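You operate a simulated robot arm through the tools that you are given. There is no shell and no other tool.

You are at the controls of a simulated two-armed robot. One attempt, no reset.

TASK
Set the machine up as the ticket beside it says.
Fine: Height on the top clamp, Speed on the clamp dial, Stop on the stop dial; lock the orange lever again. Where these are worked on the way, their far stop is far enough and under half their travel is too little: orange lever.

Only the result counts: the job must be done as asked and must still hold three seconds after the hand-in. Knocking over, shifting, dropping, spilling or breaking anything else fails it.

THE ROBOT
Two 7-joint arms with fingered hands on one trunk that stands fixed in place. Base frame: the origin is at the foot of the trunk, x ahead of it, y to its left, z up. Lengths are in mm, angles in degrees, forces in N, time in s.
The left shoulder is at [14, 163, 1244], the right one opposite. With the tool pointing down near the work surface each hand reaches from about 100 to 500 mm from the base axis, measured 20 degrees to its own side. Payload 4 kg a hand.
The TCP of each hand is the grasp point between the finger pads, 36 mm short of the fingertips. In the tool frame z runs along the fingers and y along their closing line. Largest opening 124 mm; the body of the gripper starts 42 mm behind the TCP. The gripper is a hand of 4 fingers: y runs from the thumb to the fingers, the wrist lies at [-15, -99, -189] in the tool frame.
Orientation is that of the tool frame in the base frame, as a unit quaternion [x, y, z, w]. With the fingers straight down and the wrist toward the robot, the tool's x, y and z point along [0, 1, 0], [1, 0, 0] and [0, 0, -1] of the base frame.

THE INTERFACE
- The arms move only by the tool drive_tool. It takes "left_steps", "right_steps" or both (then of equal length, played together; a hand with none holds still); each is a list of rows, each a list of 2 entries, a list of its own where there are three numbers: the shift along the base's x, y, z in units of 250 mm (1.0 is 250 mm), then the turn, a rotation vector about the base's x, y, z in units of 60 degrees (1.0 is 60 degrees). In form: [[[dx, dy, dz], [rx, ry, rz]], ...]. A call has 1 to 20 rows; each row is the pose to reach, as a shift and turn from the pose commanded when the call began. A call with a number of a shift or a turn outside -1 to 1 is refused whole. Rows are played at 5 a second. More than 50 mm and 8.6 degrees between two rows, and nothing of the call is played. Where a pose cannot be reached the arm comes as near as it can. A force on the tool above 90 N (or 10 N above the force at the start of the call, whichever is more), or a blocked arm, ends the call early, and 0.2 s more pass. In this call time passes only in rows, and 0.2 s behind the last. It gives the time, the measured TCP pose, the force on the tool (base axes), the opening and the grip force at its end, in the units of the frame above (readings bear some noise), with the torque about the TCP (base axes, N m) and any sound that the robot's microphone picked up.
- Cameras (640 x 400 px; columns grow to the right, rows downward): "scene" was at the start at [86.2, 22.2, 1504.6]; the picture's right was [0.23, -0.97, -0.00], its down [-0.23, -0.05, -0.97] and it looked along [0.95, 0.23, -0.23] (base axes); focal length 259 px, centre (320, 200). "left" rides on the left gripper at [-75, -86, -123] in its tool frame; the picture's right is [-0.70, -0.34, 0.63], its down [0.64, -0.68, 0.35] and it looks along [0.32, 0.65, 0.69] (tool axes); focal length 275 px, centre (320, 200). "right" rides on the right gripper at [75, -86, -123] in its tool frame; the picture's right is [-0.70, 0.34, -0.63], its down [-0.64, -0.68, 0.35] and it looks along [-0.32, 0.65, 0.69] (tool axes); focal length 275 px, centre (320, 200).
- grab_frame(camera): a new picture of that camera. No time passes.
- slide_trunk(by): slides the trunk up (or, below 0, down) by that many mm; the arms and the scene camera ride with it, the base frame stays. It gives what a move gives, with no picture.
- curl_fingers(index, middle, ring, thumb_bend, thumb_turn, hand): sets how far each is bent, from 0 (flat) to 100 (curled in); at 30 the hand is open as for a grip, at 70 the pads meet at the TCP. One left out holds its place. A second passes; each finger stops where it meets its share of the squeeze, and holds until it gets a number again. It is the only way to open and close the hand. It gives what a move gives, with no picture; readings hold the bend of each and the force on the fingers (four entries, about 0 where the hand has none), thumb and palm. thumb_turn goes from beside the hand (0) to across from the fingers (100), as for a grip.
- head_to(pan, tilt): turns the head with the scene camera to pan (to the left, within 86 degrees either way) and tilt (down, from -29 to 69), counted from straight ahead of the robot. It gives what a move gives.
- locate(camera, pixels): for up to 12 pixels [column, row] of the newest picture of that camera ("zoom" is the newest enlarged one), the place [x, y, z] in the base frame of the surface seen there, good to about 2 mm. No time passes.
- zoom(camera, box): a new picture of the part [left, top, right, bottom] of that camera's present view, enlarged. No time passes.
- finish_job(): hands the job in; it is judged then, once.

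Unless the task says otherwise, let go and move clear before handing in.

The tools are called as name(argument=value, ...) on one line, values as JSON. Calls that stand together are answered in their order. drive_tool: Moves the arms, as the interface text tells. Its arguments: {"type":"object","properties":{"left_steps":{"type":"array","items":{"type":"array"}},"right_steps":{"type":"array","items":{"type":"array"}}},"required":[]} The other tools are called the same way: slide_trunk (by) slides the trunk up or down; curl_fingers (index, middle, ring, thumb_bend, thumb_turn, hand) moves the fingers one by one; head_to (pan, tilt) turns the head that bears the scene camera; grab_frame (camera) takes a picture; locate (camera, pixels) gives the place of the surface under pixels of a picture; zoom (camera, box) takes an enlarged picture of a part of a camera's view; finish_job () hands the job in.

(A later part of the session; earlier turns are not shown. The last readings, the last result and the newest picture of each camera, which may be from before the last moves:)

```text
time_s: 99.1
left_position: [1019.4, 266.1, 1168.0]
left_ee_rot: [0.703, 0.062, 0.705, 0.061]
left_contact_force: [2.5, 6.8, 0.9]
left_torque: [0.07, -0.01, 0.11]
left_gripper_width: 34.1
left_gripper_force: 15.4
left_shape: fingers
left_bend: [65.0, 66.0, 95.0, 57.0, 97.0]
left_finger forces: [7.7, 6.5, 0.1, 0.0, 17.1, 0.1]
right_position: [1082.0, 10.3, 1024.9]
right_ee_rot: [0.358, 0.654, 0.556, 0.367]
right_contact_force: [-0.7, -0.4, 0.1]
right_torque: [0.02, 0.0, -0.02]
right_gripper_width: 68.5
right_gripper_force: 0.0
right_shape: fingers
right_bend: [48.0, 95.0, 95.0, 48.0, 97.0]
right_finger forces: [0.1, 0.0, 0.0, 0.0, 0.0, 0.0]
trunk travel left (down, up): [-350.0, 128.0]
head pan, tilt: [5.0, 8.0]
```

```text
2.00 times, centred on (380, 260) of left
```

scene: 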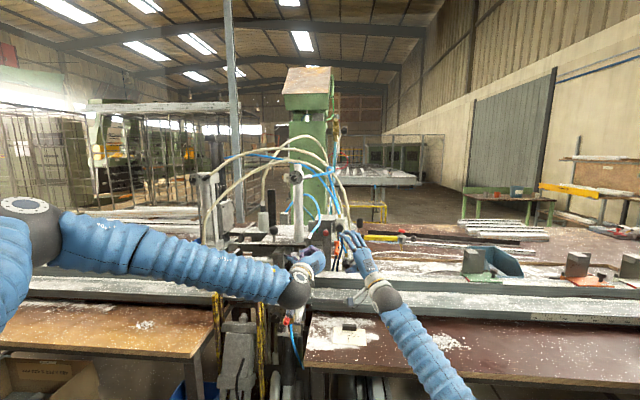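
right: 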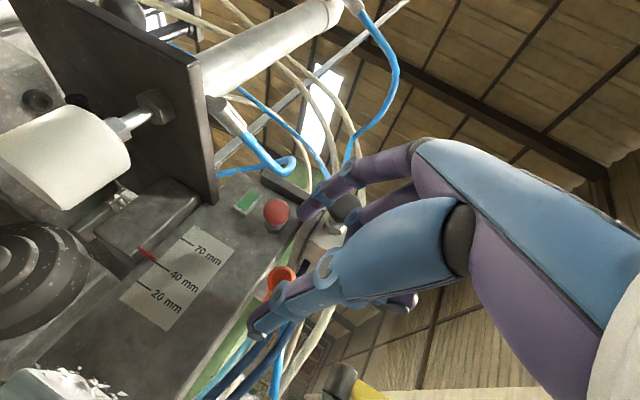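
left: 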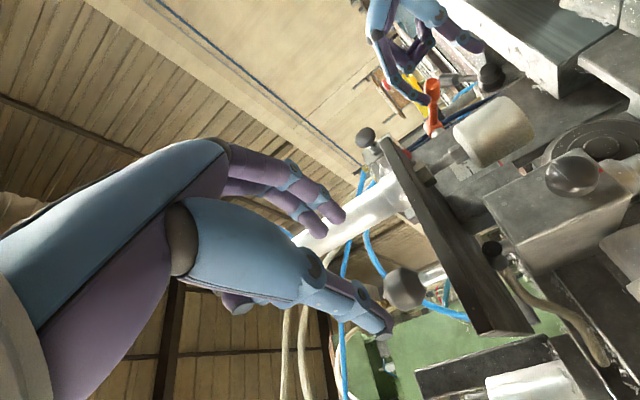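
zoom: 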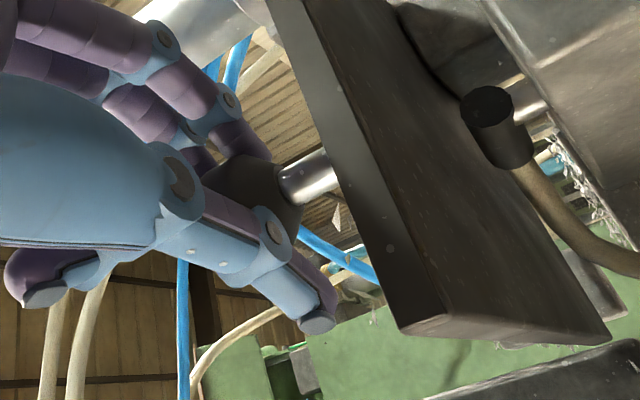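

The left hand has a firm grip on the ball (15 N). Pushing the lever far down in this pose would bring the right thumb and wrist to the rail, so I'll lift the right hand off, tuck the thumb, and pitch the hand about 35° downward to push with the index tip.

drive_tool(right_steps=[[[-0.04, -0.01, 0.06], [0, 0, 0]], [[-0.1, -0.03, 0.12], [0, 0, 0]], [[-0.16, -0.04, 0.17], [0, 0, 0]]])

curl_fingers(hand="right", index=54, thumb_bend=20, thumb_turn=0)

drive_tool(right_steps=[[[0, 0, 0.02], [-0.055, 0.102, -0.009]], [[0, 0, 0.04], [-0.11, 0.205, -0.019]], [[0, 0, 0.06], [-0.165, 0.307, -0.028]], [[0, 0, 0.06], [-0.22, 0.41, -0.038]], [[0, 0, 0.06], [-0.275, 0.512, -0.047]]])

grab_frame(camera="right")

zoom(camera="scene", box=[290, 190, 410, 290])

```text
time_s: 99.9
left_position: [1019.5, 265.5, 1168.9]
left_ee_rot: [0.704, 0.062, 0.705, 0.06]
left_contact_force: [2.2, 5.5, 1.9]
left_torque: [0.05, -0.02, 0.15]
left_gripper_width: 34.4
left_gripper_force: 16.1
left_shape: fingers
left_bend: [65.0, 67.0, 95.0, 57.0, 97.0]
left_finger forces: [7.6, 6.7, 0.1, 0.0, 17.6, 0.0]
right_position: [1041.2, -0.6, 1067.4]
right_ee_rot: [0.359, 0.654, 0.556, 0.367]
right_contact_force: [0.3, -0.4, 0.0]
right_torque: [0.02, 0.02, -0.01]
right_gripper_width: 68.5
right_gripper_force: 0.1
right_shape: fingers
right_bend: [48.0, 95.0, 95.0, 48.0, 97.0]
right_finger forces: [0.1, 0.1, 0.0, 0.1, 0.1, 0.2]
trunk travel left (down, up): [-350.0, 128.0]
head pan, tilt: [5.0, 8.0]
```

```text
time_s: 100.9
left_position: [1019.8, 265.7, 1167.8]
left_ee_rot: [0.704, 0.062, 0.705, 0.06]
left_contact_force: [3.6, 6.9, 2.4]
left_torque: [0.08, -0.03, 0.16]
left_gripper_width: 34.3
left_gripper_force: 15.8
left_shape: fingers
left_bend: [65.0, 67.0, 95.0, 57.0, 97.0]
left_finger forces: [7.6, 6.7, 0.0, 0.0, 17.4, 0.0]
right_position: [1040.9, 0.2, 1067.9]
right_ee_rot: [0.358, 0.654, 0.557, 0.367]
right_contact_force: [-0.3, 0.3, -0.5]
right_torque: [0.0, -0.01, -0.03]
right_gripper_width: 154.8
right_gripper_force: 0.0
right_shape: fingers
right_bend: [54.0, 95.0, 95.0, 20.0, 0.0]
right_finger forces: [0.0, 0.0, 0.0, 0.1, 0.0, 0.1]
trunk travel left (down, up): [-350.0, 128.0]
head pan, tilt: [5.0, 8.0]
```

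```text
time_s: 102.1
left_position: [1019.9, 265.2, 1168.4]
left_ee_rot: [0.704, 0.062, 0.705, 0.061]
left_contact_force: [3.1, 7.8, 1.6]
left_torque: [0.07, -0.05, 0.18]
left_gripper_width: 33.7
left_gripper_force: 15.6
left_shape: fingers
left_bend: [65.0, 67.0, 95.0, 57.0, 97.0]
left_finger forces: [7.5, 6.9, 0.1, 0.0, 17.2, 0.0]
right_position: [1041.7, -0.7, 1079.8]
right_ee_rot: [0.454, 0.79, 0.333, 0.242]
right_contact_force: [0.2, 0.8, -0.8]
right_torque: [0.0, 0.0, 0.01]
right_gripper_width: 154.8
right_gripper_force: 0.1
right_shape: fingers
right_bend: [54.0, 95.0, 95.0, 20.0, 0.0]
right_finger forces: [0.0, 0.1, 0.1, 0.0, 0.0, 0.1]
trunk travel left (down, up): [-350.0, 128.0]
head pan, tilt: [5.0, 8.0]
```

```text
taken
```

right: 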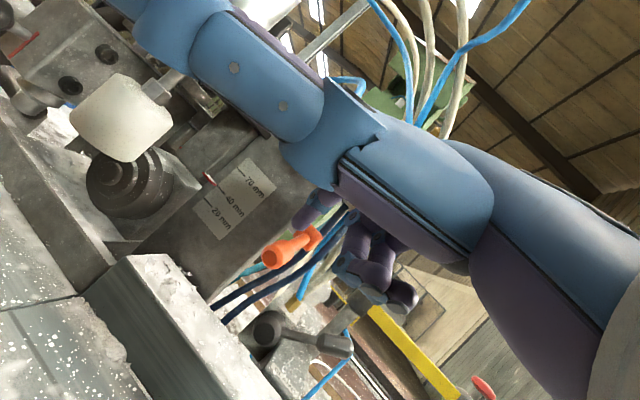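

```text
4.00 times, centred on (350, 240) of scene
```

zoom: 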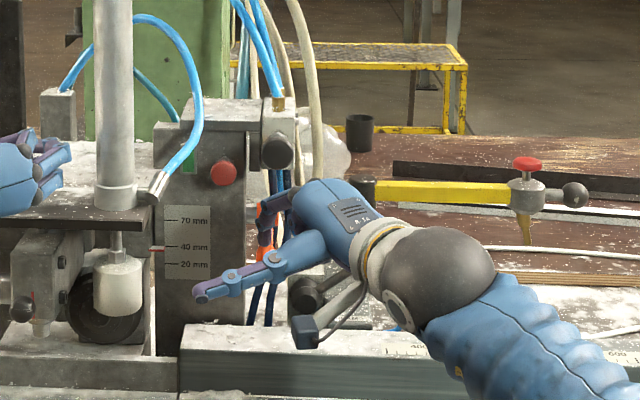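

The thumb now sticks out to the left. I'll curl it while it's turned aside to tuck it closer.

curl_fingers(hand="right", thumb_bend=90)

grab_frame(camera="right")

zoom(camera="scene", box=[310, 210, 390, 270])

locate(camera="zoom", pixels=[[270, 210], [235, 270], [200, 300], [260, 200], [230, 230]])

```text
time_s: 103.1
left_position: [1021.5, 265.0, 1168.4]
left_ee_rot: [0.704, 0.062, 0.705, 0.061]
left_contact_force: [2.8, 6.1, 0.6]
left_torque: [0.05, -0.04, 0.12]
left_gripper_width: 34.4
left_gripper_force: 15.9
left_shape: fingers
left_bend: [65.0, 67.0, 95.0, 57.0, 97.0]
left_finger forces: [7.6, 6.7, 0.0, 0.1, 17.2, 0.0]
right_position: [1041.5, -0.6, 1080.5]
right_ee_rot: [0.453, 0.79, 0.334, 0.242]
right_contact_force: [-0.7, -0.3, 0.1]
right_torque: [-0.02, 0.0, -0.01]
right_gripper_width: 86.9
right_gripper_force: 0.0
right_shape: fingers
right_bend: [54.0, 95.0, 95.0, 90.0, 0.0]
right_finger forces: [0.1, 0.1, 0.0, 0.0, 0.1, 0.0]
trunk travel left (down, up): [-350.0, 128.0]
head pan, tilt: [5.0, 8.0]
```

```text
taken
```

right: 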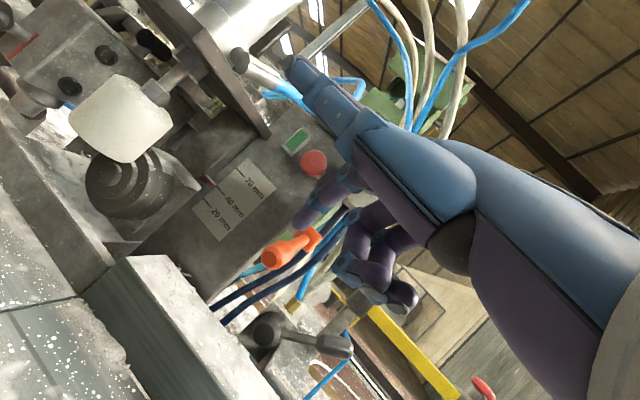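

```text
6.67 times, centred on (350, 240) of scene
```

zoom: 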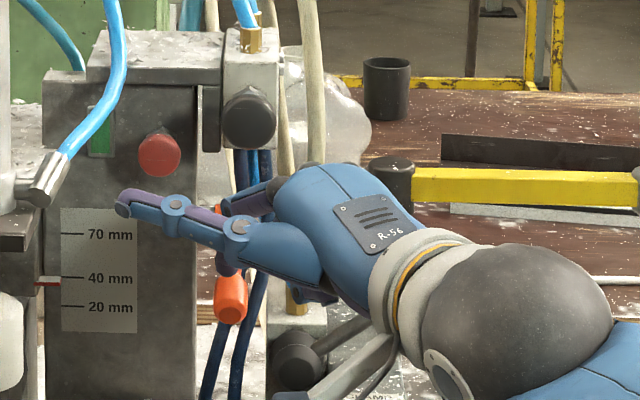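

```text
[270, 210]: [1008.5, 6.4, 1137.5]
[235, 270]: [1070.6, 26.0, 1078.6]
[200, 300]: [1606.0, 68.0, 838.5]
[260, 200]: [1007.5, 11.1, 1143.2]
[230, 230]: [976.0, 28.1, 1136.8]
```

locate(camera="right", pixels=[[303, 218], [300, 225], [315, 205], [298, 62], [330, 95], [268, 258], [312, 236], [290, 248]])

```text
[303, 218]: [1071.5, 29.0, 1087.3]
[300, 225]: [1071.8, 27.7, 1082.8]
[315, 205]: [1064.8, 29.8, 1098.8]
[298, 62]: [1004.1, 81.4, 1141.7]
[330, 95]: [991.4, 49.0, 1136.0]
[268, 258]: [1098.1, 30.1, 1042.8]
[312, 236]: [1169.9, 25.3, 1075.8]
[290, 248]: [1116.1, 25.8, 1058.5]
```

The index tip is at about (1071, 28, 1083) and the lever end at (1098, 30, 1043), so the lever is 25° down. I'll push along the arc with the index tip to about 45°.

drive_tool(right_steps=[[[0.05, 0.008, -0.02], [0, 0, 0]], [[0.088, 0.008, -0.048], [0, 0, 0]], [[0.108, 0.008, -0.08], [0, 0, 0]], [[0.122, 0.008, -0.113], [0, 0, 0]], [[0.135, 0.008, -0.145], [0, 0, 0]], [[0.152, 0.008, -0.18], [0, 0, 0]]])

grab_frame(camera="right")

zoom(camera="scene", box=[310, 210, 390, 270])

```text
time_s: 104.5
left_position: [1019.9, 265.0, 1168.1]
left_ee_rot: [0.704, 0.061, 0.705, 0.061]
left_contact_force: [4.4, 6.0, 0.7]
left_torque: [0.05, -0.06, 0.13]
left_gripper_width: 34.1
left_gripper_force: 15.3
left_shape: fingers
left_bend: [65.0, 67.0, 95.0, 57.0, 97.0]
left_finger forces: [7.8, 6.6, 0.1, 0.0, 16.6, 0.0]
right_position: [1078.6, 2.6, 1037.2]
right_ee_rot: [0.453, 0.79, 0.334, 0.243]
right_contact_force: [-1.5, 0.3, 0.5]
right_torque: [0.03, -0.05, 0.05]
right_gripper_width: 86.1
right_gripper_force: 0.7
right_shape: fingers
right_bend: [53.0, 95.0, 95.0, 90.0, 0.0]
right_finger forces: [1.1, 0.0, 0.0, 0.0, 0.0, 0.0]
trunk travel left (down, up): [-350.0, 128.0]
head pan, tilt: [5.0, 8.0]
```

```text
taken
```

right: 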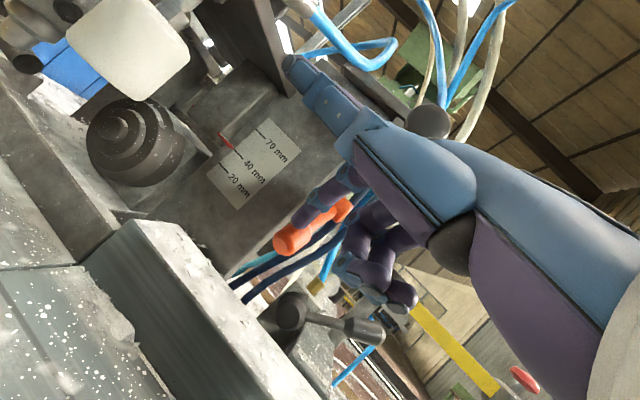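

```text
6.67 times, centred on (350, 240) of scene
```

zoom: 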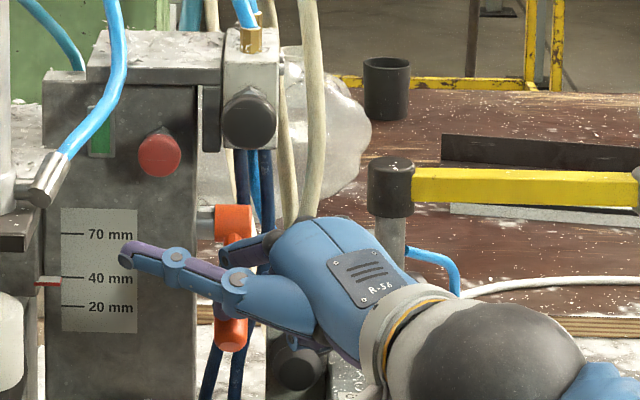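

The index is moving the lever with 1 N. I'll continue to about 75°.

drive_tool(right_steps=[[[0.023, 0, -0.03], [0, 0, 0]], [[0.0456, 0, -0.057], [0, 0, 0]], [[0.075, 0, -0.08], [0, 0, 0]], [[0.104, 0, -0.101], [0, 0, 0]]])

grab_frame(camera="right")

zoom(camera="scene", box=[310, 210, 390, 270])

```text
time_s: 105.5
left_position: [1019.5, 264.8, 1168.8]
left_ee_rot: [0.704, 0.061, 0.705, 0.06]
left_contact_force: [8.2, 4.5, -0.8]
left_torque: [0.02, -0.01, 0.04]
left_gripper_width: 33.8
left_gripper_force: 14.2
left_shape: fingers
left_bend: [65.0, 67.0, 95.0, 57.0, 97.0]
left_finger forces: [8.2, 6.3, 0.0, 0.0, 14.3, 0.1]
right_position: [1104.2, 3.8, 1011.9]
right_ee_rot: [0.452, 0.79, 0.336, 0.243]
right_contact_force: [-7.6, 2.4, 3.3]
right_torque: [0.15, -0.17, 0.38]
right_gripper_width: 85.6
right_gripper_force: 4.6
right_shape: fingers
right_bend: [54.0, 95.0, 95.0, 90.0, 0.0]
right_finger forces: [8.7, 0.1, 0.1, 0.1, 0.1, 0.0]
trunk travel left (down, up): [-350.0, 128.0]
head pan, tilt: [5.0, 8.0]
```

```text
taken
```

right: 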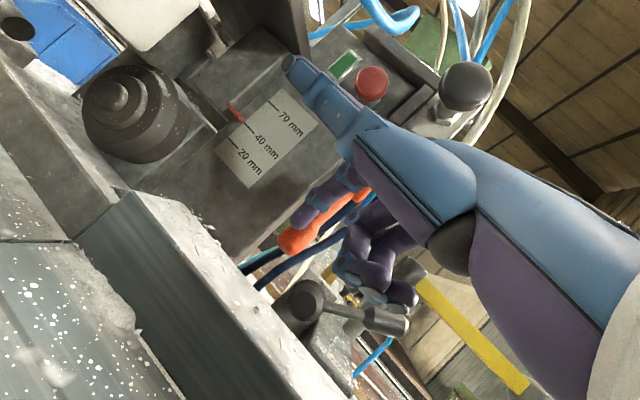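

```text
6.67 times, centred on (350, 240) of scene
```

zoom: 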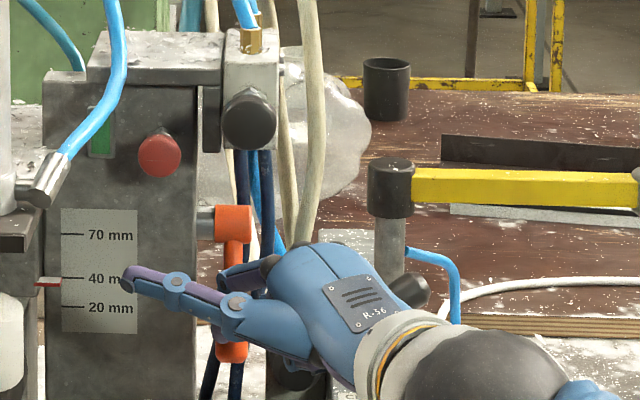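

The force rose to about 9 N, so the lever may be at its stop. I'll measure its angle.

locate(camera="right", pixels=[[288, 242], [300, 237], [285, 248], [365, 196], [305, 215], [330, 190], [292, 70]])

locate(camera="zoom", pixels=[[232, 350], [230, 225], [228, 325], [130, 280], [48, 283]])

```text
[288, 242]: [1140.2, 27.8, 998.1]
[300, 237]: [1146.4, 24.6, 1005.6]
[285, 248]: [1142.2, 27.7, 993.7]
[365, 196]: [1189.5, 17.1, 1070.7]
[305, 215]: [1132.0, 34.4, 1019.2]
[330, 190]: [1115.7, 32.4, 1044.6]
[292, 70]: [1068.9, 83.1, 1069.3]
```

```text
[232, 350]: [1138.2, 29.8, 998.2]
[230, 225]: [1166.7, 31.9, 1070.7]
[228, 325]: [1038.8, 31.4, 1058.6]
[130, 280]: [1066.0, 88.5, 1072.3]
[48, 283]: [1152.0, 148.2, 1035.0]
```

The lever has rotated about 55° from its start. I'll push a bit more to see whether this is the far stop.

drive_tool(right_steps=[[[0.02, 0, -0.01], [0, 0, 0]], [[0.04, 0, -0.015], [0, 0, 0]]])

grab_frame(camera="right")

zoom(camera="scene", box=[310, 210, 390, 270])

locate(camera="right", pixels=[[288, 242], [295, 240], [290, 236]])

locate(camera="zoom", pixels=[[232, 352], [230, 225], [48, 283]])

```text
time_s: 106.1
left_position: [1019.4, 265.8, 1169.4]
left_ee_rot: [0.704, 0.061, 0.705, 0.06]
left_contact_force: [13.1, 0.9, -3.2]
left_torque: [0.03, -0.02, -0.03]
left_gripper_width: 33.8
left_gripper_force: 13.3
left_shape: fingers
left_bend: [65.0, 67.0, 95.0, 57.0, 96.0]
left_finger forces: [9.2, 6.7, 0.0, 0.0, 10.9, 0.1]
right_position: [1113.7, 5.1, 1008.1]
right_ee_rot: [0.451, 0.791, 0.335, 0.242]
right_contact_force: [-20.3, 10.5, 6.8]
right_torque: [0.25, -0.25, 1.09]
right_gripper_width: 83.3
right_gripper_force: 10.9
right_shape: fingers
right_bend: [53.0, 95.0, 95.0, 90.0, 0.0]
right_finger forces: [23.0, 0.0, 0.1, 0.0, 0.1, 0.0]
trunk travel left (down, up): [-350.0, 128.0]
head pan, tilt: [5.0, 8.0]
```

```text
taken
```

right: 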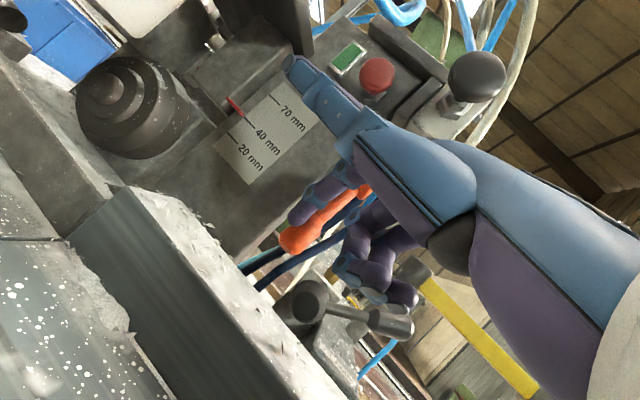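

```text
6.67 times, centred on (350, 240) of scene
```

zoom: 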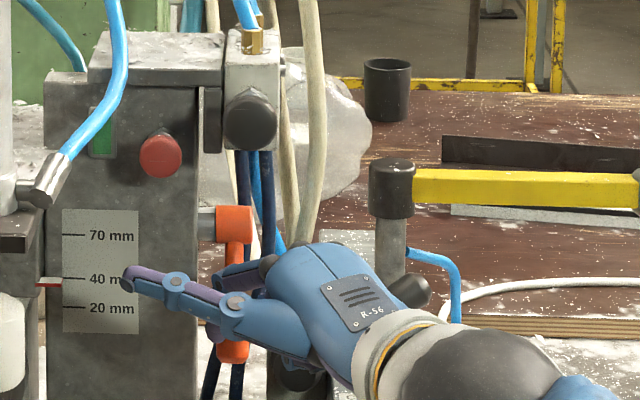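

```text
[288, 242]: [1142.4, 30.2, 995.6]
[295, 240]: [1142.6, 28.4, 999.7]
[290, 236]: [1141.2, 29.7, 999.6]
```

```text
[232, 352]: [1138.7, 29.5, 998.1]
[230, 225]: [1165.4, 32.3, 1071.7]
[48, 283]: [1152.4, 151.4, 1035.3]
```

The lever no longer moves at 23 N, so it is at its far stop: unlocked. I'll back the right index off, then lift the ball with the left hand in small steps.

drive_tool(right_steps=[[[-0.04, 0, 0.015], [0, 0, 0]], [[-0.12, 0, 0.06], [0, 0, 0]], [[-0.2, -0.04, 0.12], [0, 0, 0]]])

drive_tool(left_steps=[[[0, 0, 0.012], [0, 0, 0]], [[0, 0, 0.024], [0, 0, 0]], [[0, 0, 0.04], [0, 0, 0]]])

zoom(camera="scene", box=[300, 225, 350, 260])

zoom(camera="scene", box=[230, 190, 390, 290])

```text
time_s: 106.9
left_position: [1020.3, 264.2, 1168.7]
left_ee_rot: [0.704, 0.062, 0.705, 0.059]
left_contact_force: [-2.2, 5.9, 0.7]
left_torque: [-0.01, 0.01, 0.18]
left_gripper_width: 33.7
left_gripper_force: 16.8
left_shape: fingers
left_bend: [65.0, 67.0, 95.0, 57.0, 96.0]
left_finger forces: [7.3, 7.5, 0.1, 0.1, 19.4, 0.0]
right_position: [1064.8, -10.2, 1037.5]
right_ee_rot: [0.454, 0.79, 0.334, 0.242]
right_contact_force: [-0.2, 0.2, 0.6]
right_torque: [0.0, -0.01, 0.01]
right_gripper_width: 86.8
right_gripper_force: 0.1
right_shape: fingers
right_bend: [54.0, 95.0, 95.0, 90.0, 0.0]
right_finger forces: [0.1, 0.1, 0.0, 0.1, 0.1, 0.1]
trunk travel left (down, up): [-350.0, 128.0]
head pan, tilt: [5.0, 8.0]
```

```text
time_s: 107.7
left_position: [1019.0, 264.1, 1181.3]
left_ee_rot: [0.702, 0.062, 0.706, 0.06]
left_contact_force: [1.3, 5.0, -4.0]
left_torque: [0.06, 0.06, 0.08]
left_gripper_width: 34.2
left_gripper_force: 16.2
left_shape: fingers
left_bend: [65.0, 68.0, 95.0, 57.0, 95.0]
left_finger forces: [7.8, 6.9, 0.0, 0.1, 16.9, 0.1]
right_position: [1063.4, -9.6, 1037.1]
right_ee_rot: [0.453, 0.79, 0.335, 0.243]
right_contact_force: [0.2, 0.7, -0.7]
right_torque: [-0.02, 0.0, -0.03]
right_gripper_width: 86.6
right_gripper_force: 0.0
right_shape: fingers
right_bend: [54.0, 95.0, 95.0, 90.0, 0.0]
right_finger forces: [0.0, 0.0, 0.0, 0.0, 0.1, 0.1]
trunk travel left (down, up): [-350.0, 128.0]
head pan, tilt: [5.0, 8.0]
```

```text
11.43 times, centred on (325, 242) of scene
```

zoom: 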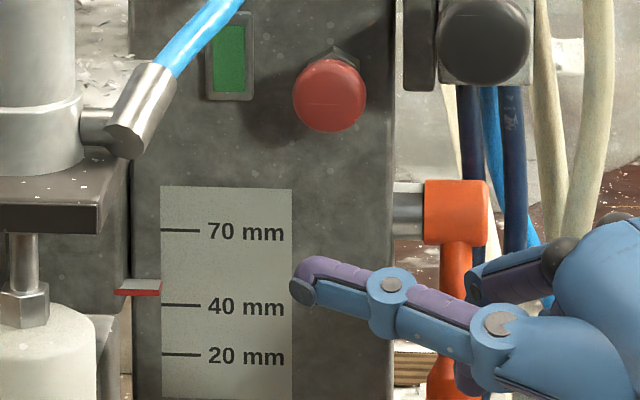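

```text
4.00 times, centred on (310, 240) of scene
```

zoom: 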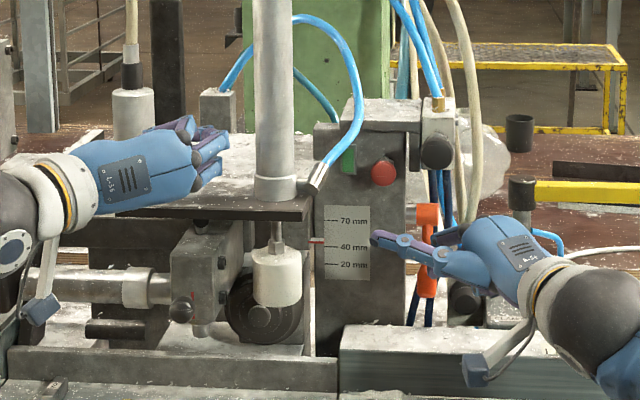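

The pointer is rising (about 45 apparent), so the plate lifts freely. I'll raise it another 18 mm and read the scale with the right camera, which is level with it.

drive_tool(left_steps=[[[0, 0, 0.02], [0, 0, 0]], [[0, 0, 0.04], [0, 0, 0]], [[0, 0, 0.06], [0, 0, 0]], [[0, 0, 0.072], [0, 0, 0]]])

grab_frame(camera="right")

zoom(camera="scene", box=[300, 225, 350, 260])

```text
time_s: 108.7
left_position: [1021.3, 264.4, 1199.1]
left_ee_rot: [0.703, 0.062, 0.706, 0.061]
left_contact_force: [-5.6, 5.7, -3.0]
left_torque: [0.02, 0.08, 0.16]
left_gripper_width: 34.0
left_gripper_force: 18.4
left_shape: fingers
left_bend: [65.0, 68.0, 95.0, 57.0, 95.0]
left_finger forces: [7.2, 7.5, 0.1, 0.0, 21.9, 0.0]
right_position: [1062.4, -8.8, 1038.0]
right_ee_rot: [0.453, 0.79, 0.334, 0.243]
right_contact_force: [-0.2, 1.1, -0.1]
right_torque: [0.0, 0.03, -0.01]
right_gripper_width: 86.8
right_gripper_force: 0.0
right_shape: fingers
right_bend: [54.0, 95.0, 95.0, 90.0, 0.0]
right_finger forces: [0.0, 0.0, 0.2, 0.0, 0.0, 0.0]
trunk travel left (down, up): [-350.0, 128.0]
head pan, tilt: [5.0, 8.0]
```

```text
taken
```

right: 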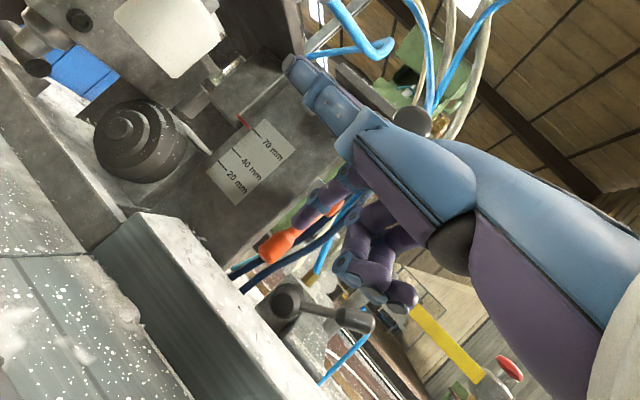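

```text
11.43 times, centred on (325, 242) of scene
```

zoom: 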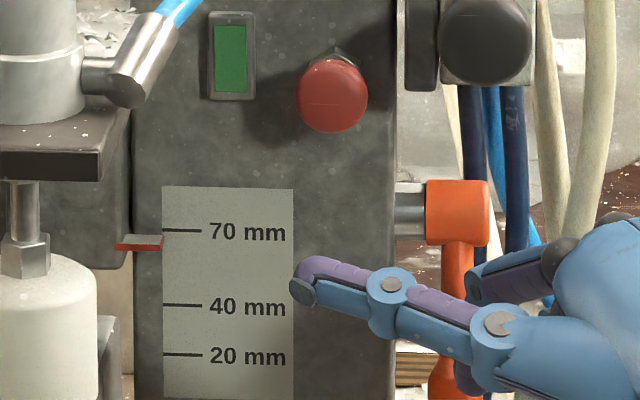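

zoom(camera="right", box=[210, 95, 300, 195])

locate(camera="zoom", pixels=[[320, 200]])

```text
4.00 times, centred on (255, 145) of right
```

zoom: 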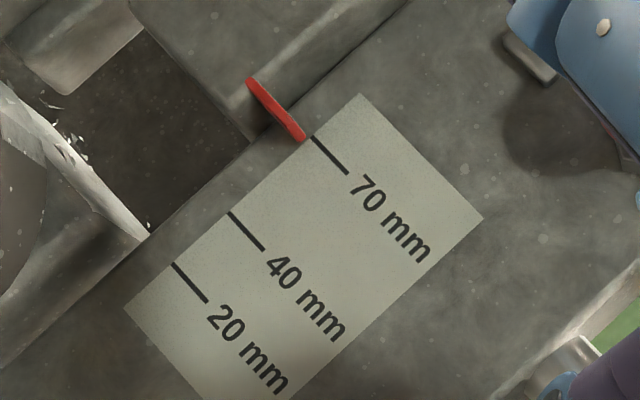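

```text
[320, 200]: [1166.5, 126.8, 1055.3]
```

In the level view the red pointer sits about 2 mm below the 70 tick. I'll raise another 2.5 mm and zoom in closely.

drive_tool(left_steps=[[[0, 0, 0.005], [0, 0, 0]], [[0, 0, 0.01], [0, 0, 0]]])

zoom(camera="right", box=[225, 105, 275, 150])

zoom(camera="scene", box=[305, 230, 335, 250])

```text
time_s: 109.3
left_position: [1020.7, 262.9, 1200.2]
left_ee_rot: [0.703, 0.061, 0.706, 0.06]
left_contact_force: [-6.0, 6.4, 0.7]
left_torque: [-0.03, -0.01, 0.21]
left_gripper_width: 34.0
left_gripper_force: 18.5
left_shape: fingers
left_bend: [65.0, 68.0, 95.0, 57.0, 95.0]
left_finger forces: [7.2, 8.9, 0.1, 0.0, 21.8, 0.0]
right_position: [1063.3, -8.9, 1038.5]
right_ee_rot: [0.453, 0.79, 0.336, 0.243]
right_contact_force: [0.2, 0.2, 0.4]
right_torque: [0.02, 0.02, 0.01]
right_gripper_width: 86.5
right_gripper_force: 0.1
right_shape: fingers
right_bend: [54.0, 95.0, 95.0, 90.0, 0.0]
right_finger forces: [0.0, 0.0, 0.0, 0.0, 0.0, 0.0]
trunk travel left (down, up): [-350.0, 128.0]
head pan, tilt: [5.0, 8.0]
```

```text
8.89 times, centred on (250, 128) of right
```

zoom: 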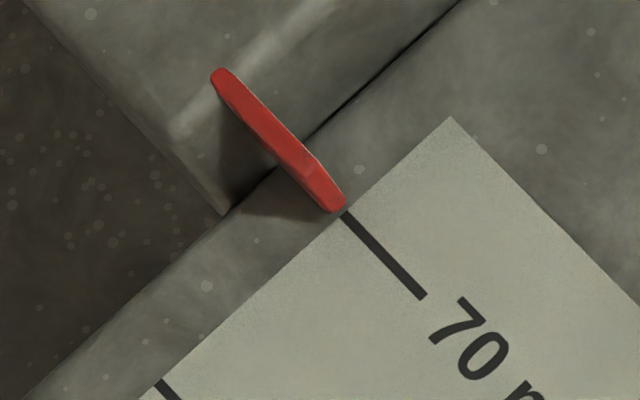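

```text
16.00 times, centred on (320, 240) of scene
```

zoom: 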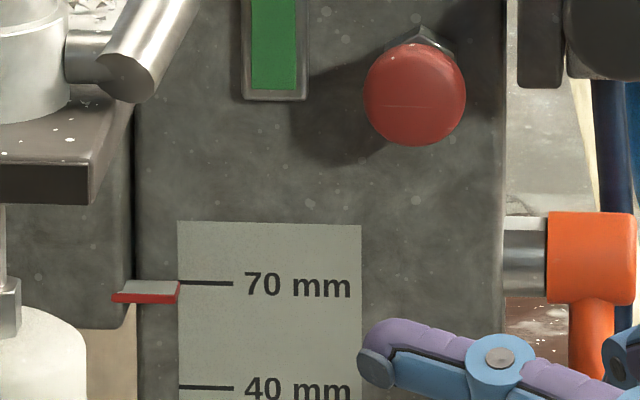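

The pointer is now in line with the 70 tick to within about half a millimetre. The left hand keeps holding while I lock the lever with the right: retreat, return to the straddle pose, thumb to go under the lever end.

drive_tool(right_steps=[[[-0.08, -0.02, 0.04], [0, 0, 0]], [[-0.16, -0.03, 0.08], [0, 0, 0]], [[-0.24, -0.03, 0.1], [0.055, -0.102, 0.009]], [[-0.3, -0.03, 0.1], [0.11, -0.205, 0.019]], [[-0.3, -0.03, 0.1], [0.165, -0.307, 0.028]], [[-0.3, -0.03, 0.1], [0.22, -0.41, 0.038]], [[-0.3, -0.03, 0.1], [0.275, -0.512, 0.047]]])

curl_fingers(hand="right", index=54, thumb_bend=48, thumb_turn=98)

grab_frame(camera="right")

zoom(camera="scene", box=[290, 210, 410, 290])

```text
time_s: 110.9
left_position: [1019.4, 264.3, 1200.5]
left_ee_rot: [0.703, 0.061, 0.706, 0.061]
left_contact_force: [-2.6, 6.4, 1.7]
left_torque: [0.02, -0.03, 0.18]
left_gripper_width: 33.7
left_gripper_force: 18.4
left_shape: fingers
left_bend: [65.0, 68.0, 95.0, 57.0, 95.0]
left_finger forces: [7.6, 9.0, 0.0, 0.0, 20.1, 0.0]
right_position: [989.3, -15.9, 1063.6]
right_ee_rot: [0.359, 0.652, 0.557, 0.368]
right_contact_force: [0.0, -1.6, 0.2]
right_torque: [-0.02, 0.01, 0.02]
right_gripper_width: 86.8
right_gripper_force: 0.0
right_shape: fingers
right_bend: [54.0, 95.0, 95.0, 90.0, 0.0]
right_finger forces: [0.0, 0.1, 0.0, 0.0, 0.0, 0.0]
trunk travel left (down, up): [-350.0, 128.0]
head pan, tilt: [5.0, 8.0]
```

```text
time_s: 111.9
left_position: [1019.1, 264.7, 1200.4]
left_ee_rot: [0.703, 0.062, 0.706, 0.06]
left_contact_force: [-5.4, 5.2, 1.7]
left_torque: [-0.02, -0.08, 0.13]
left_gripper_width: 33.9
left_gripper_force: 18.2
left_shape: fingers
left_bend: [65.0, 68.0, 95.0, 57.0, 95.0]
left_finger forces: [7.6, 9.1, 0.0, 0.1, 20.5, 0.0]
right_position: [988.2, -14.8, 1062.2]
right_ee_rot: [0.359, 0.652, 0.557, 0.368]
right_contact_force: [-0.3, 0.8, 0.4]
right_torque: [0.03, -0.01, 0.01]
right_gripper_width: 59.0
right_gripper_force: 0.1
right_shape: fingers
right_bend: [54.0, 95.0, 95.0, 48.0, 98.0]
right_finger forces: [0.0, 0.1, 0.1, 0.1, 0.0, 0.0]
trunk travel left (down, up): [-350.0, 128.0]
head pan, tilt: [5.0, 8.0]
```

```text
taken
```

right: 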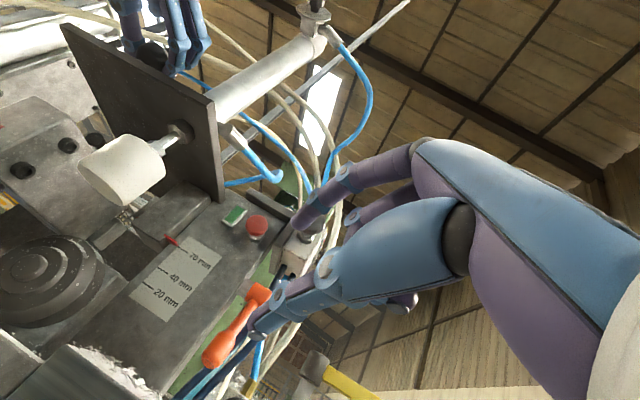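

```text
5.00 times, centred on (350, 250) of scene
```

zoom: 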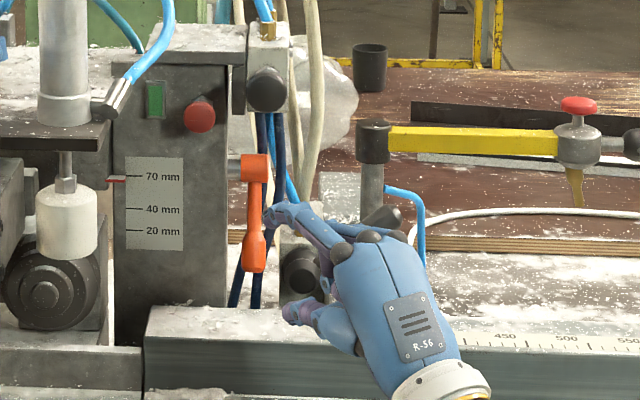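

I'll go low and forward so the thumb passes under the lever end, and stop short to check.

drive_tool(right_steps=[[[0.1, 0.03, -0.08], [0, 0, 0]], [[0.2, 0.06, -0.164], [0, 0, 0]], [[0.3, 0.08, -0.164], [0, 0, 0]], [[0.4, 0.1, -0.164], [0, 0, 0]]])

grab_frame(camera="right")

zoom(camera="scene", box=[310, 220, 390, 280])

```text
time_s: 112.9
left_position: [1020.2, 263.2, 1200.4]
left_ee_rot: [0.703, 0.061, 0.706, 0.061]
left_contact_force: [-3.8, 5.0, 1.8]
left_torque: [0.01, -0.02, 0.16]
left_gripper_width: 33.8
left_gripper_force: 18.3
left_shape: fingers
left_bend: [65.0, 68.0, 95.0, 57.0, 95.0]
left_finger forces: [7.7, 8.7, 0.0, 0.0, 20.1, 0.1]
right_position: [1090.5, 9.1, 1021.4]
right_ee_rot: [0.359, 0.653, 0.556, 0.368]
right_contact_force: [-0.2, -0.2, -0.4]
right_torque: [0.0, 0.02, -0.02]
right_gripper_width: 59.0
right_gripper_force: 0.1
right_shape: fingers
right_bend: [54.0, 95.0, 95.0, 48.0, 98.0]
right_finger forces: [0.0, 0.1, 0.0, 0.1, 0.1, 0.1]
trunk travel left (down, up): [-350.0, 128.0]
head pan, tilt: [5.0, 8.0]
```

```text
taken
```

right: 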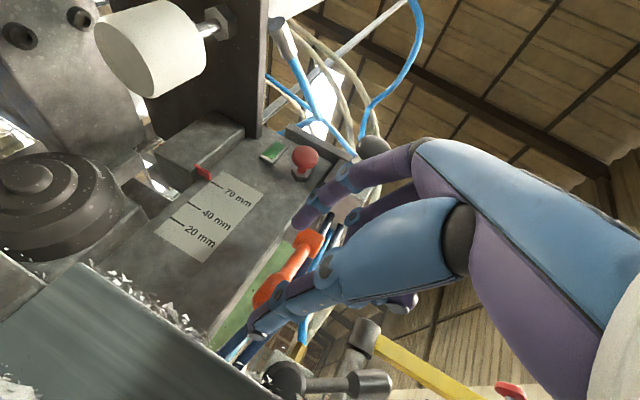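

```text
6.67 times, centred on (350, 250) of scene
```

zoom: 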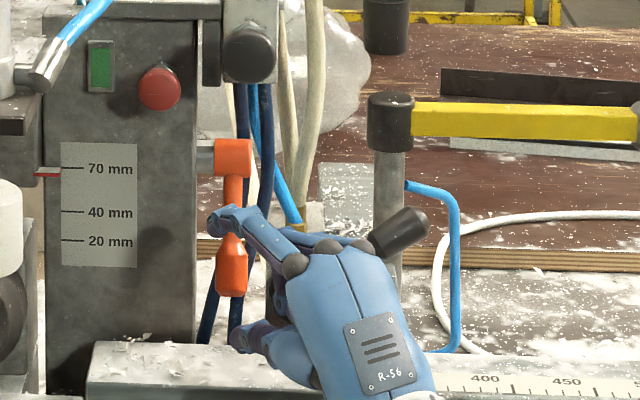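

locate(camera="right", pixels=[[252, 332], [258, 322], [270, 308], [300, 215], [310, 205], [264, 297], [275, 285], [312, 240]])

locate(camera="zoom", pixels=[[237, 340], [250, 335], [215, 218], [230, 285], [232, 262], [233, 160], [270, 350]])

```text
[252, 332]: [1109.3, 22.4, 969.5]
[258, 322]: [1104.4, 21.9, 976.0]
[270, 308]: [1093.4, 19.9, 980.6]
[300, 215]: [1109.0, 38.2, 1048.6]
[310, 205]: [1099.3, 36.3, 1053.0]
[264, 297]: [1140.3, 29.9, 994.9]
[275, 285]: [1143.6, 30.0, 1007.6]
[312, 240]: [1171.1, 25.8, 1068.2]
```

```text
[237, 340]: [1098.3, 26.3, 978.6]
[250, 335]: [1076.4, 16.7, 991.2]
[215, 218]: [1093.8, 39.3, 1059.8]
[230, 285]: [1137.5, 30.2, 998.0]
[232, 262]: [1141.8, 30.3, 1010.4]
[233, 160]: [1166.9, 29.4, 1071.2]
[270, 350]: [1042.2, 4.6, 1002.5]
```

The thumb top (z≈978) is below the lever end (z≈990). I'll move 34 mm forward and start lifting along the arc.

drive_tool(right_steps=[[[0.07, 0.01, 0], [0, 0, 0]], [[0.136, 0.02, 0], [0, 0, 0]], [[0.136, 0.02, 0.03], [0, 0, 0]], [[0.13, 0.02, 0.06], [0, 0, 0]], [[0.12, 0.02, 0.09], [0, 0, 0]]])

grab_frame(camera="right")

zoom(camera="scene", box=[310, 220, 390, 280])

```text
time_s: 114.1
left_position: [1021.0, 265.1, 1201.0]
left_ee_rot: [0.703, 0.062, 0.706, 0.06]
left_contact_force: [-7.0, 5.0, 4.5]
left_torque: [-0.03, -0.09, 0.15]
left_gripper_width: 33.8
left_gripper_force: 19.3
left_shape: fingers
left_bend: [65.0, 68.0, 95.0, 57.0, 95.0]
left_finger forces: [7.6, 9.5, 0.0, 0.1, 21.1, 0.0]
right_position: [1119.0, 15.4, 1043.4]
right_ee_rot: [0.359, 0.654, 0.556, 0.366]
right_contact_force: [-5.1, -0.1, -9.4]
right_torque: [-0.05, 0.39, 0.02]
right_gripper_width: 71.6
right_gripper_force: 5.7
right_shape: fingers
right_bend: [54.0, 95.0, 95.0, 45.0, 96.0]
right_finger forces: [0.1, 0.1, 0.0, 0.1, 10.3, 0.1]
trunk travel left (down, up): [-350.0, 128.0]
head pan, tilt: [5.0, 8.0]
```

```text
taken
```

right: 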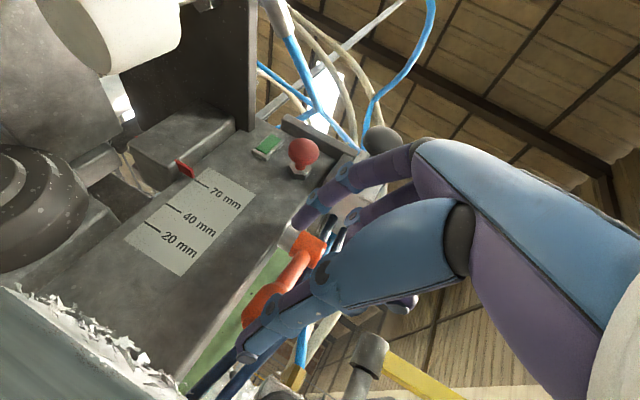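

```text
6.67 times, centred on (350, 250) of scene
```

zoom: 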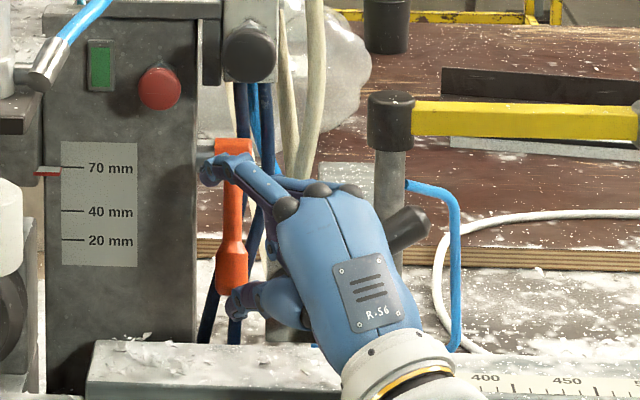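

The thumb presses with 10 N but the lever looks unmoved. I'll check where the contact is.

locate(camera="right", pixels=[[246, 356], [255, 340], [246, 320], [258, 305], [280, 285], [300, 218], [312, 245]])

locate(camera="zoom", pixels=[[238, 302], [260, 295], [230, 275], [232, 250], [210, 170]])

```text
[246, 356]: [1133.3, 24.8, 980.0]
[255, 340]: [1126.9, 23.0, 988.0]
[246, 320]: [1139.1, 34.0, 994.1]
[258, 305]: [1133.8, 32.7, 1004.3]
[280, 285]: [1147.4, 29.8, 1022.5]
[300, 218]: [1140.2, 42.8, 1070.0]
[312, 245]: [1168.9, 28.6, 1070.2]
```

```text
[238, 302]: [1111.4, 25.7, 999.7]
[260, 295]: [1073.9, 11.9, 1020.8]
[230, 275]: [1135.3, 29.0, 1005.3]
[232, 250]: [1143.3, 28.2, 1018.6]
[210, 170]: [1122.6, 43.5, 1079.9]
```

The extended thumb slopes downward at about 40°, so it just pushes along the lever. I'll retreat and curl the thumb more, so its tip points up and can hook behind the lever end.

drive_tool(right_steps=[[[0.01, 0, -0.05], [0, 0, 0]], [[0.0, 0, -0.09], [0, 0, 0]], [[-0.1, 0, -0.09], [0, 0, 0]], [[-0.2, 0, -0.07], [0, 0, 0]]])

curl_fingers(hand="right", index=40, thumb_bend=78)

grab_frame(camera="right")

zoom(camera="scene", box=[310, 220, 390, 280])

```text
time_s: 115.1
left_position: [1020.5, 264.9, 1200.7]
left_ee_rot: [0.704, 0.061, 0.705, 0.061]
left_contact_force: [-7.3, 5.1, 1.6]
left_torque: [-0.03, -0.04, 0.17]
left_gripper_width: 33.9
left_gripper_force: 18.7
left_shape: fingers
left_bend: [65.0, 68.0, 95.0, 57.0, 95.0]
left_finger forces: [7.5, 8.7, 0.1, 0.0, 21.7, 0.0]
right_position: [1069.5, 12.3, 1028.4]
right_ee_rot: [0.359, 0.653, 0.557, 0.368]
right_contact_force: [0.3, -0.1, -0.7]
right_torque: [-0.03, 0.0, 0.04]
right_gripper_width: 59.3
right_gripper_force: 0.0
right_shape: fingers
right_bend: [54.0, 95.0, 95.0, 48.0, 98.0]
right_finger forces: [0.0, 0.0, 0.0, 0.1, 0.0, 0.0]
trunk travel left (down, up): [-350.0, 128.0]
head pan, tilt: [5.0, 8.0]
```

```text
time_s: 116.1
left_position: [1019.9, 264.9, 1200.5]
left_ee_rot: [0.703, 0.062, 0.706, 0.06]
left_contact_force: [-5.8, 5.1, 0.9]
left_torque: [-0.06, -0.03, 0.13]
left_gripper_width: 34.1
left_gripper_force: 18.7
left_shape: fingers
left_bend: [65.0, 68.0, 95.0, 57.0, 95.0]
left_finger forces: [7.6, 8.5, 0.1, 0.0, 20.4, 0.1]
right_position: [1069.8, 13.8, 1027.5]
right_ee_rot: [0.359, 0.652, 0.557, 0.368]
right_contact_force: [0.2, -0.2, 0.1]
right_torque: [0.01, 0.01, -0.02]
right_gripper_width: 27.1
right_gripper_force: 0.0
right_shape: fingers
right_bend: [40.0, 95.0, 95.0, 78.0, 100.0]
right_finger forces: [0.1, 0.0, 0.0, 0.0, 0.0, 0.0]
trunk travel left (down, up): [-350.0, 128.0]
head pan, tilt: [5.0, 8.0]
```

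```text
taken
```

right: 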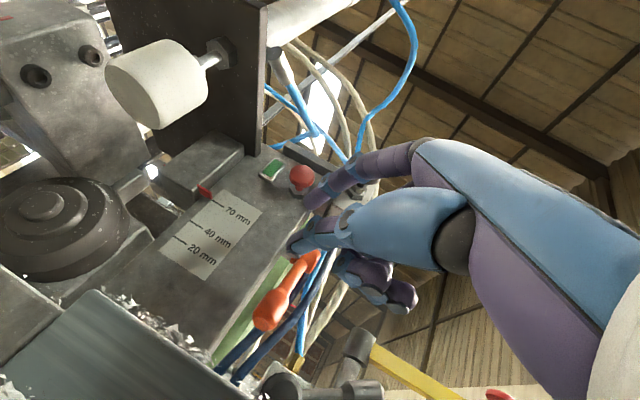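

```text
6.67 times, centred on (350, 250) of scene
```

zoom: 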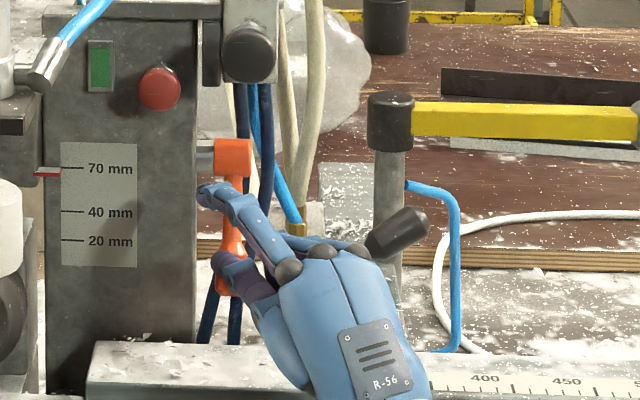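

locate(camera="right", pixels=[[293, 246], [300, 240], [310, 247], [325, 238], [312, 200], [265, 315], [285, 285], [345, 230]])

locate(camera="zoom", pixels=[[220, 262], [235, 270], [260, 290], [225, 290], [205, 190], [270, 310]])

```text
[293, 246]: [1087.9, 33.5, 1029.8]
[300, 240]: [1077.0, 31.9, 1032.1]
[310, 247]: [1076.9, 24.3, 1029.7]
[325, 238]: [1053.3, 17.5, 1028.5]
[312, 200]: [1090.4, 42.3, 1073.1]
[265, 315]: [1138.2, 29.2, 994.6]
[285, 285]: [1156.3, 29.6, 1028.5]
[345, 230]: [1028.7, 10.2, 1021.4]
```

```text
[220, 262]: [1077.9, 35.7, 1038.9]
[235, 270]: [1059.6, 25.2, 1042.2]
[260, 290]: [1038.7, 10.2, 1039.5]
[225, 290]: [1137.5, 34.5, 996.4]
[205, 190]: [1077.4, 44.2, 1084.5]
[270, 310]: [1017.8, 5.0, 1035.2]
```

The straight-on thumb cannot get behind the lever end. A better way is to roll the right hand about 65° (fingers left, thumb right) and pinch the handle sideways, so friction carries it back up the arc. I'll back off and try that roll.

drive_tool(right_steps=[[[-0.1, -0.03, 0.02], [0, 0, 0]], [[-0.2, -0.06, 0.05], [0, 0, 0]], [[-0.25, -0.08, 0.08], [-0.119, -0.0625, 0.015]], [[-0.25, -0.08, 0.08], [-0.238, -0.125, 0.03]], [[-0.25, -0.08, 0.08], [-0.357, -0.1875, 0.045]], [[-0.25, -0.08, 0.08], [-0.476, -0.25, 0.06]], [[-0.25, -0.08, 0.08], [-0.595, -0.3125, 0.075]], [[-0.25, -0.08, 0.08], [-0.714, -0.375, 0.09]], [[-0.25, -0.08, 0.08], [-0.833, -0.4375, 0.105]], [[-0.25, -0.08, 0.08], [-0.953, -0.5, 0.12]]])

curl_fingers(hand="right", index=50, thumb_bend=50, thumb_turn=98)

grab_frame(camera="right")

zoom(camera="scene", box=[290, 210, 410, 290])

```text
time_s: 118.3
left_position: [1018.8, 264.3, 1202.7]
left_ee_rot: [0.704, 0.062, 0.706, 0.058]
left_contact_force: [10.3, 6.7, -7.9]
left_torque: [0.02, 0.19, 0.07]
left_gripper_width: 34.2
left_gripper_force: 12.9
left_shape: fingers
left_bend: [65.0, 68.0, 95.0, 57.0, 95.0]
left_finger forces: [7.1, 4.6, 0.0, 0.0, 14.3, 0.0]
right_position: [1033.9, -101.4, 1155.3]
right_ee_rot: [-0.049, 0.754, 0.277, 0.594]
right_contact_force: [-0.3, 1.8, 5.6]
right_torque: [-0.28, 0.31, -0.17]
right_gripper_width: 27.1
right_gripper_force: 0.0
right_shape: fingers
right_bend: [40.0, 95.0, 95.0, 78.0, 100.0]
right_finger forces: [0.0, 0.0, 0.0, 0.1, 0.0, 0.0]
right hand out of reach, approached as far as the arm can: row 5, 6, 7, 8, 9, 10
trunk travel left (down, up): [-350.0, 128.0]
head pan, tilt: [5.0, 8.0]
```

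```text
time_s: 119.3
left_position: [1019.0, 263.8, 1201.2]
left_ee_rot: [0.704, 0.062, 0.705, 0.059]
left_contact_force: [-7.9, 4.2, 0.4]
left_torque: [-0.04, 0.01, 0.18]
left_gripper_width: 33.9
left_gripper_force: 18.5
left_shape: fingers
left_bend: [65.0, 68.0, 95.0, 57.0, 95.0]
left_finger forces: [7.9, 8.5, 0.1, 0.0, 22.0, 0.1]
right_position: [1035.1, -101.2, 1148.0]
right_ee_rot: [-0.047, 0.757, 0.273, 0.592]
right_contact_force: [-0.9, -0.4, -0.2]
right_torque: [0.0, -0.02, -0.01]
right_gripper_width: 62.2
right_gripper_force: 0.1
right_shape: fingers
right_bend: [50.0, 95.0, 95.0, 50.0, 98.0]
right_finger forces: [0.0, 0.0, 0.0, 0.0, 0.1, 0.0]
trunk travel left (down, up): [-350.0, 128.0]
head pan, tilt: [5.0, 8.0]
```

```text
taken
```

right: 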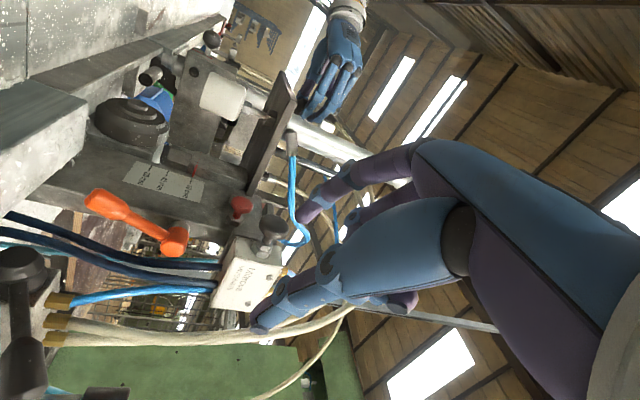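

```text
5.00 times, centred on (350, 250) of scene
```

zoom: 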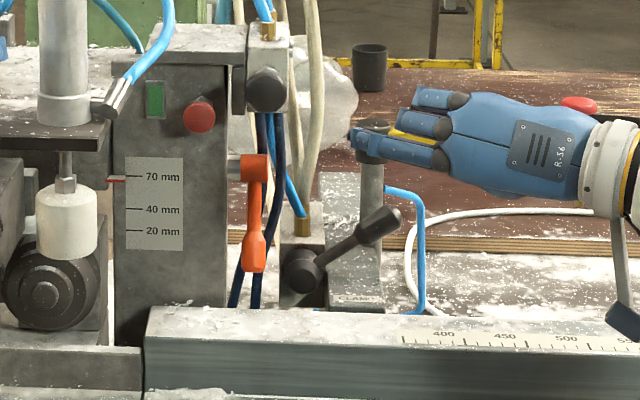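

The roll succeeded but the hand shifted to (1035, −101, 1148). I'll see whether it can descend to the lever in this orientation, in stages.

drive_tool(right_steps=[[[0, 0.06, -0.06], [0, 0, 0]], [[0, 0.12, -0.12], [0, 0, 0]], [[0, 0.2, -0.2], [0, 0, 0]], [[0, 0.28, -0.28], [0, 0, 0]], [[0, 0.36, -0.36], [0, 0, 0]], [[0, 0.42, -0.45], [0, 0, 0]]])

grab_frame(camera="right")

zoom(camera="scene", box=[290, 200, 450, 300])

```text
time_s: 120.7
left_position: [1020.0, 264.7, 1200.1]
left_ee_rot: [0.703, 0.062, 0.706, 0.061]
left_contact_force: [-8.2, 4.5, 0.3]
left_torque: [-0.05, -0.01, 0.18]
left_gripper_width: 34.0
left_gripper_force: 19.5
left_shape: fingers
left_bend: [65.0, 68.0, 95.0, 57.0, 95.0]
left_finger forces: [7.8, 8.3, 0.1, 0.1, 22.0, 0.0]
right_position: [1033.2, -100.8, 1147.4]
right_ee_rot: [-0.048, 0.757, 0.274, 0.591]
right_contact_force: [-0.1, -0.1, -0.1]
right_torque: [0.01, 0.0, 0.0]
right_gripper_width: 62.3
right_gripper_force: 0.1
right_shape: fingers
right_bend: [50.0, 95.0, 95.0, 50.0, 98.0]
right_finger forces: [0.0, 0.0, 0.0, 0.1, 0.0, 0.1]
right hand out of reach, approached as far as the arm can: row 1, 2, 3, 4, 5, 6
trunk travel left (down, up): [-350.0, 128.0]
head pan, tilt: [5.0, 8.0]
```

```text
taken
```

right: 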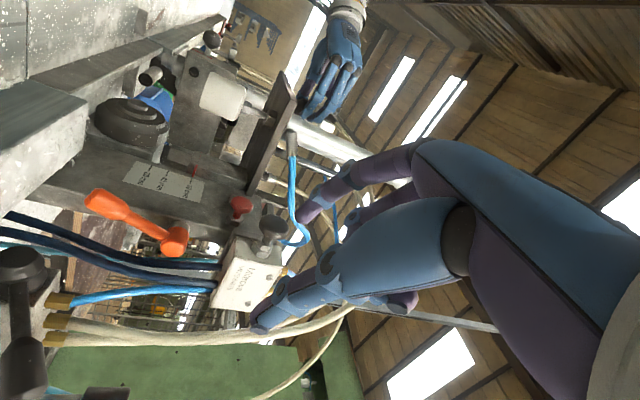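

```text
4.00 times, centred on (370, 250) of scene
```

zoom: 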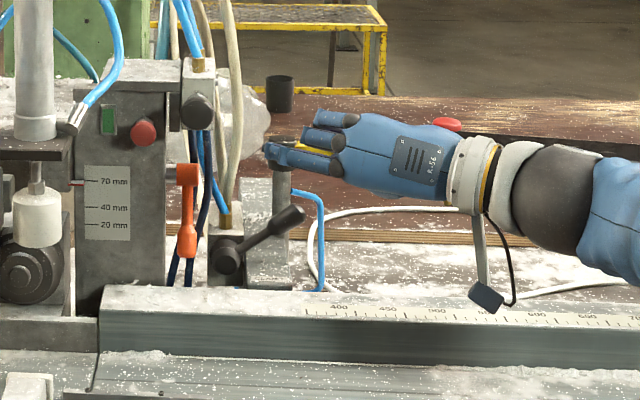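

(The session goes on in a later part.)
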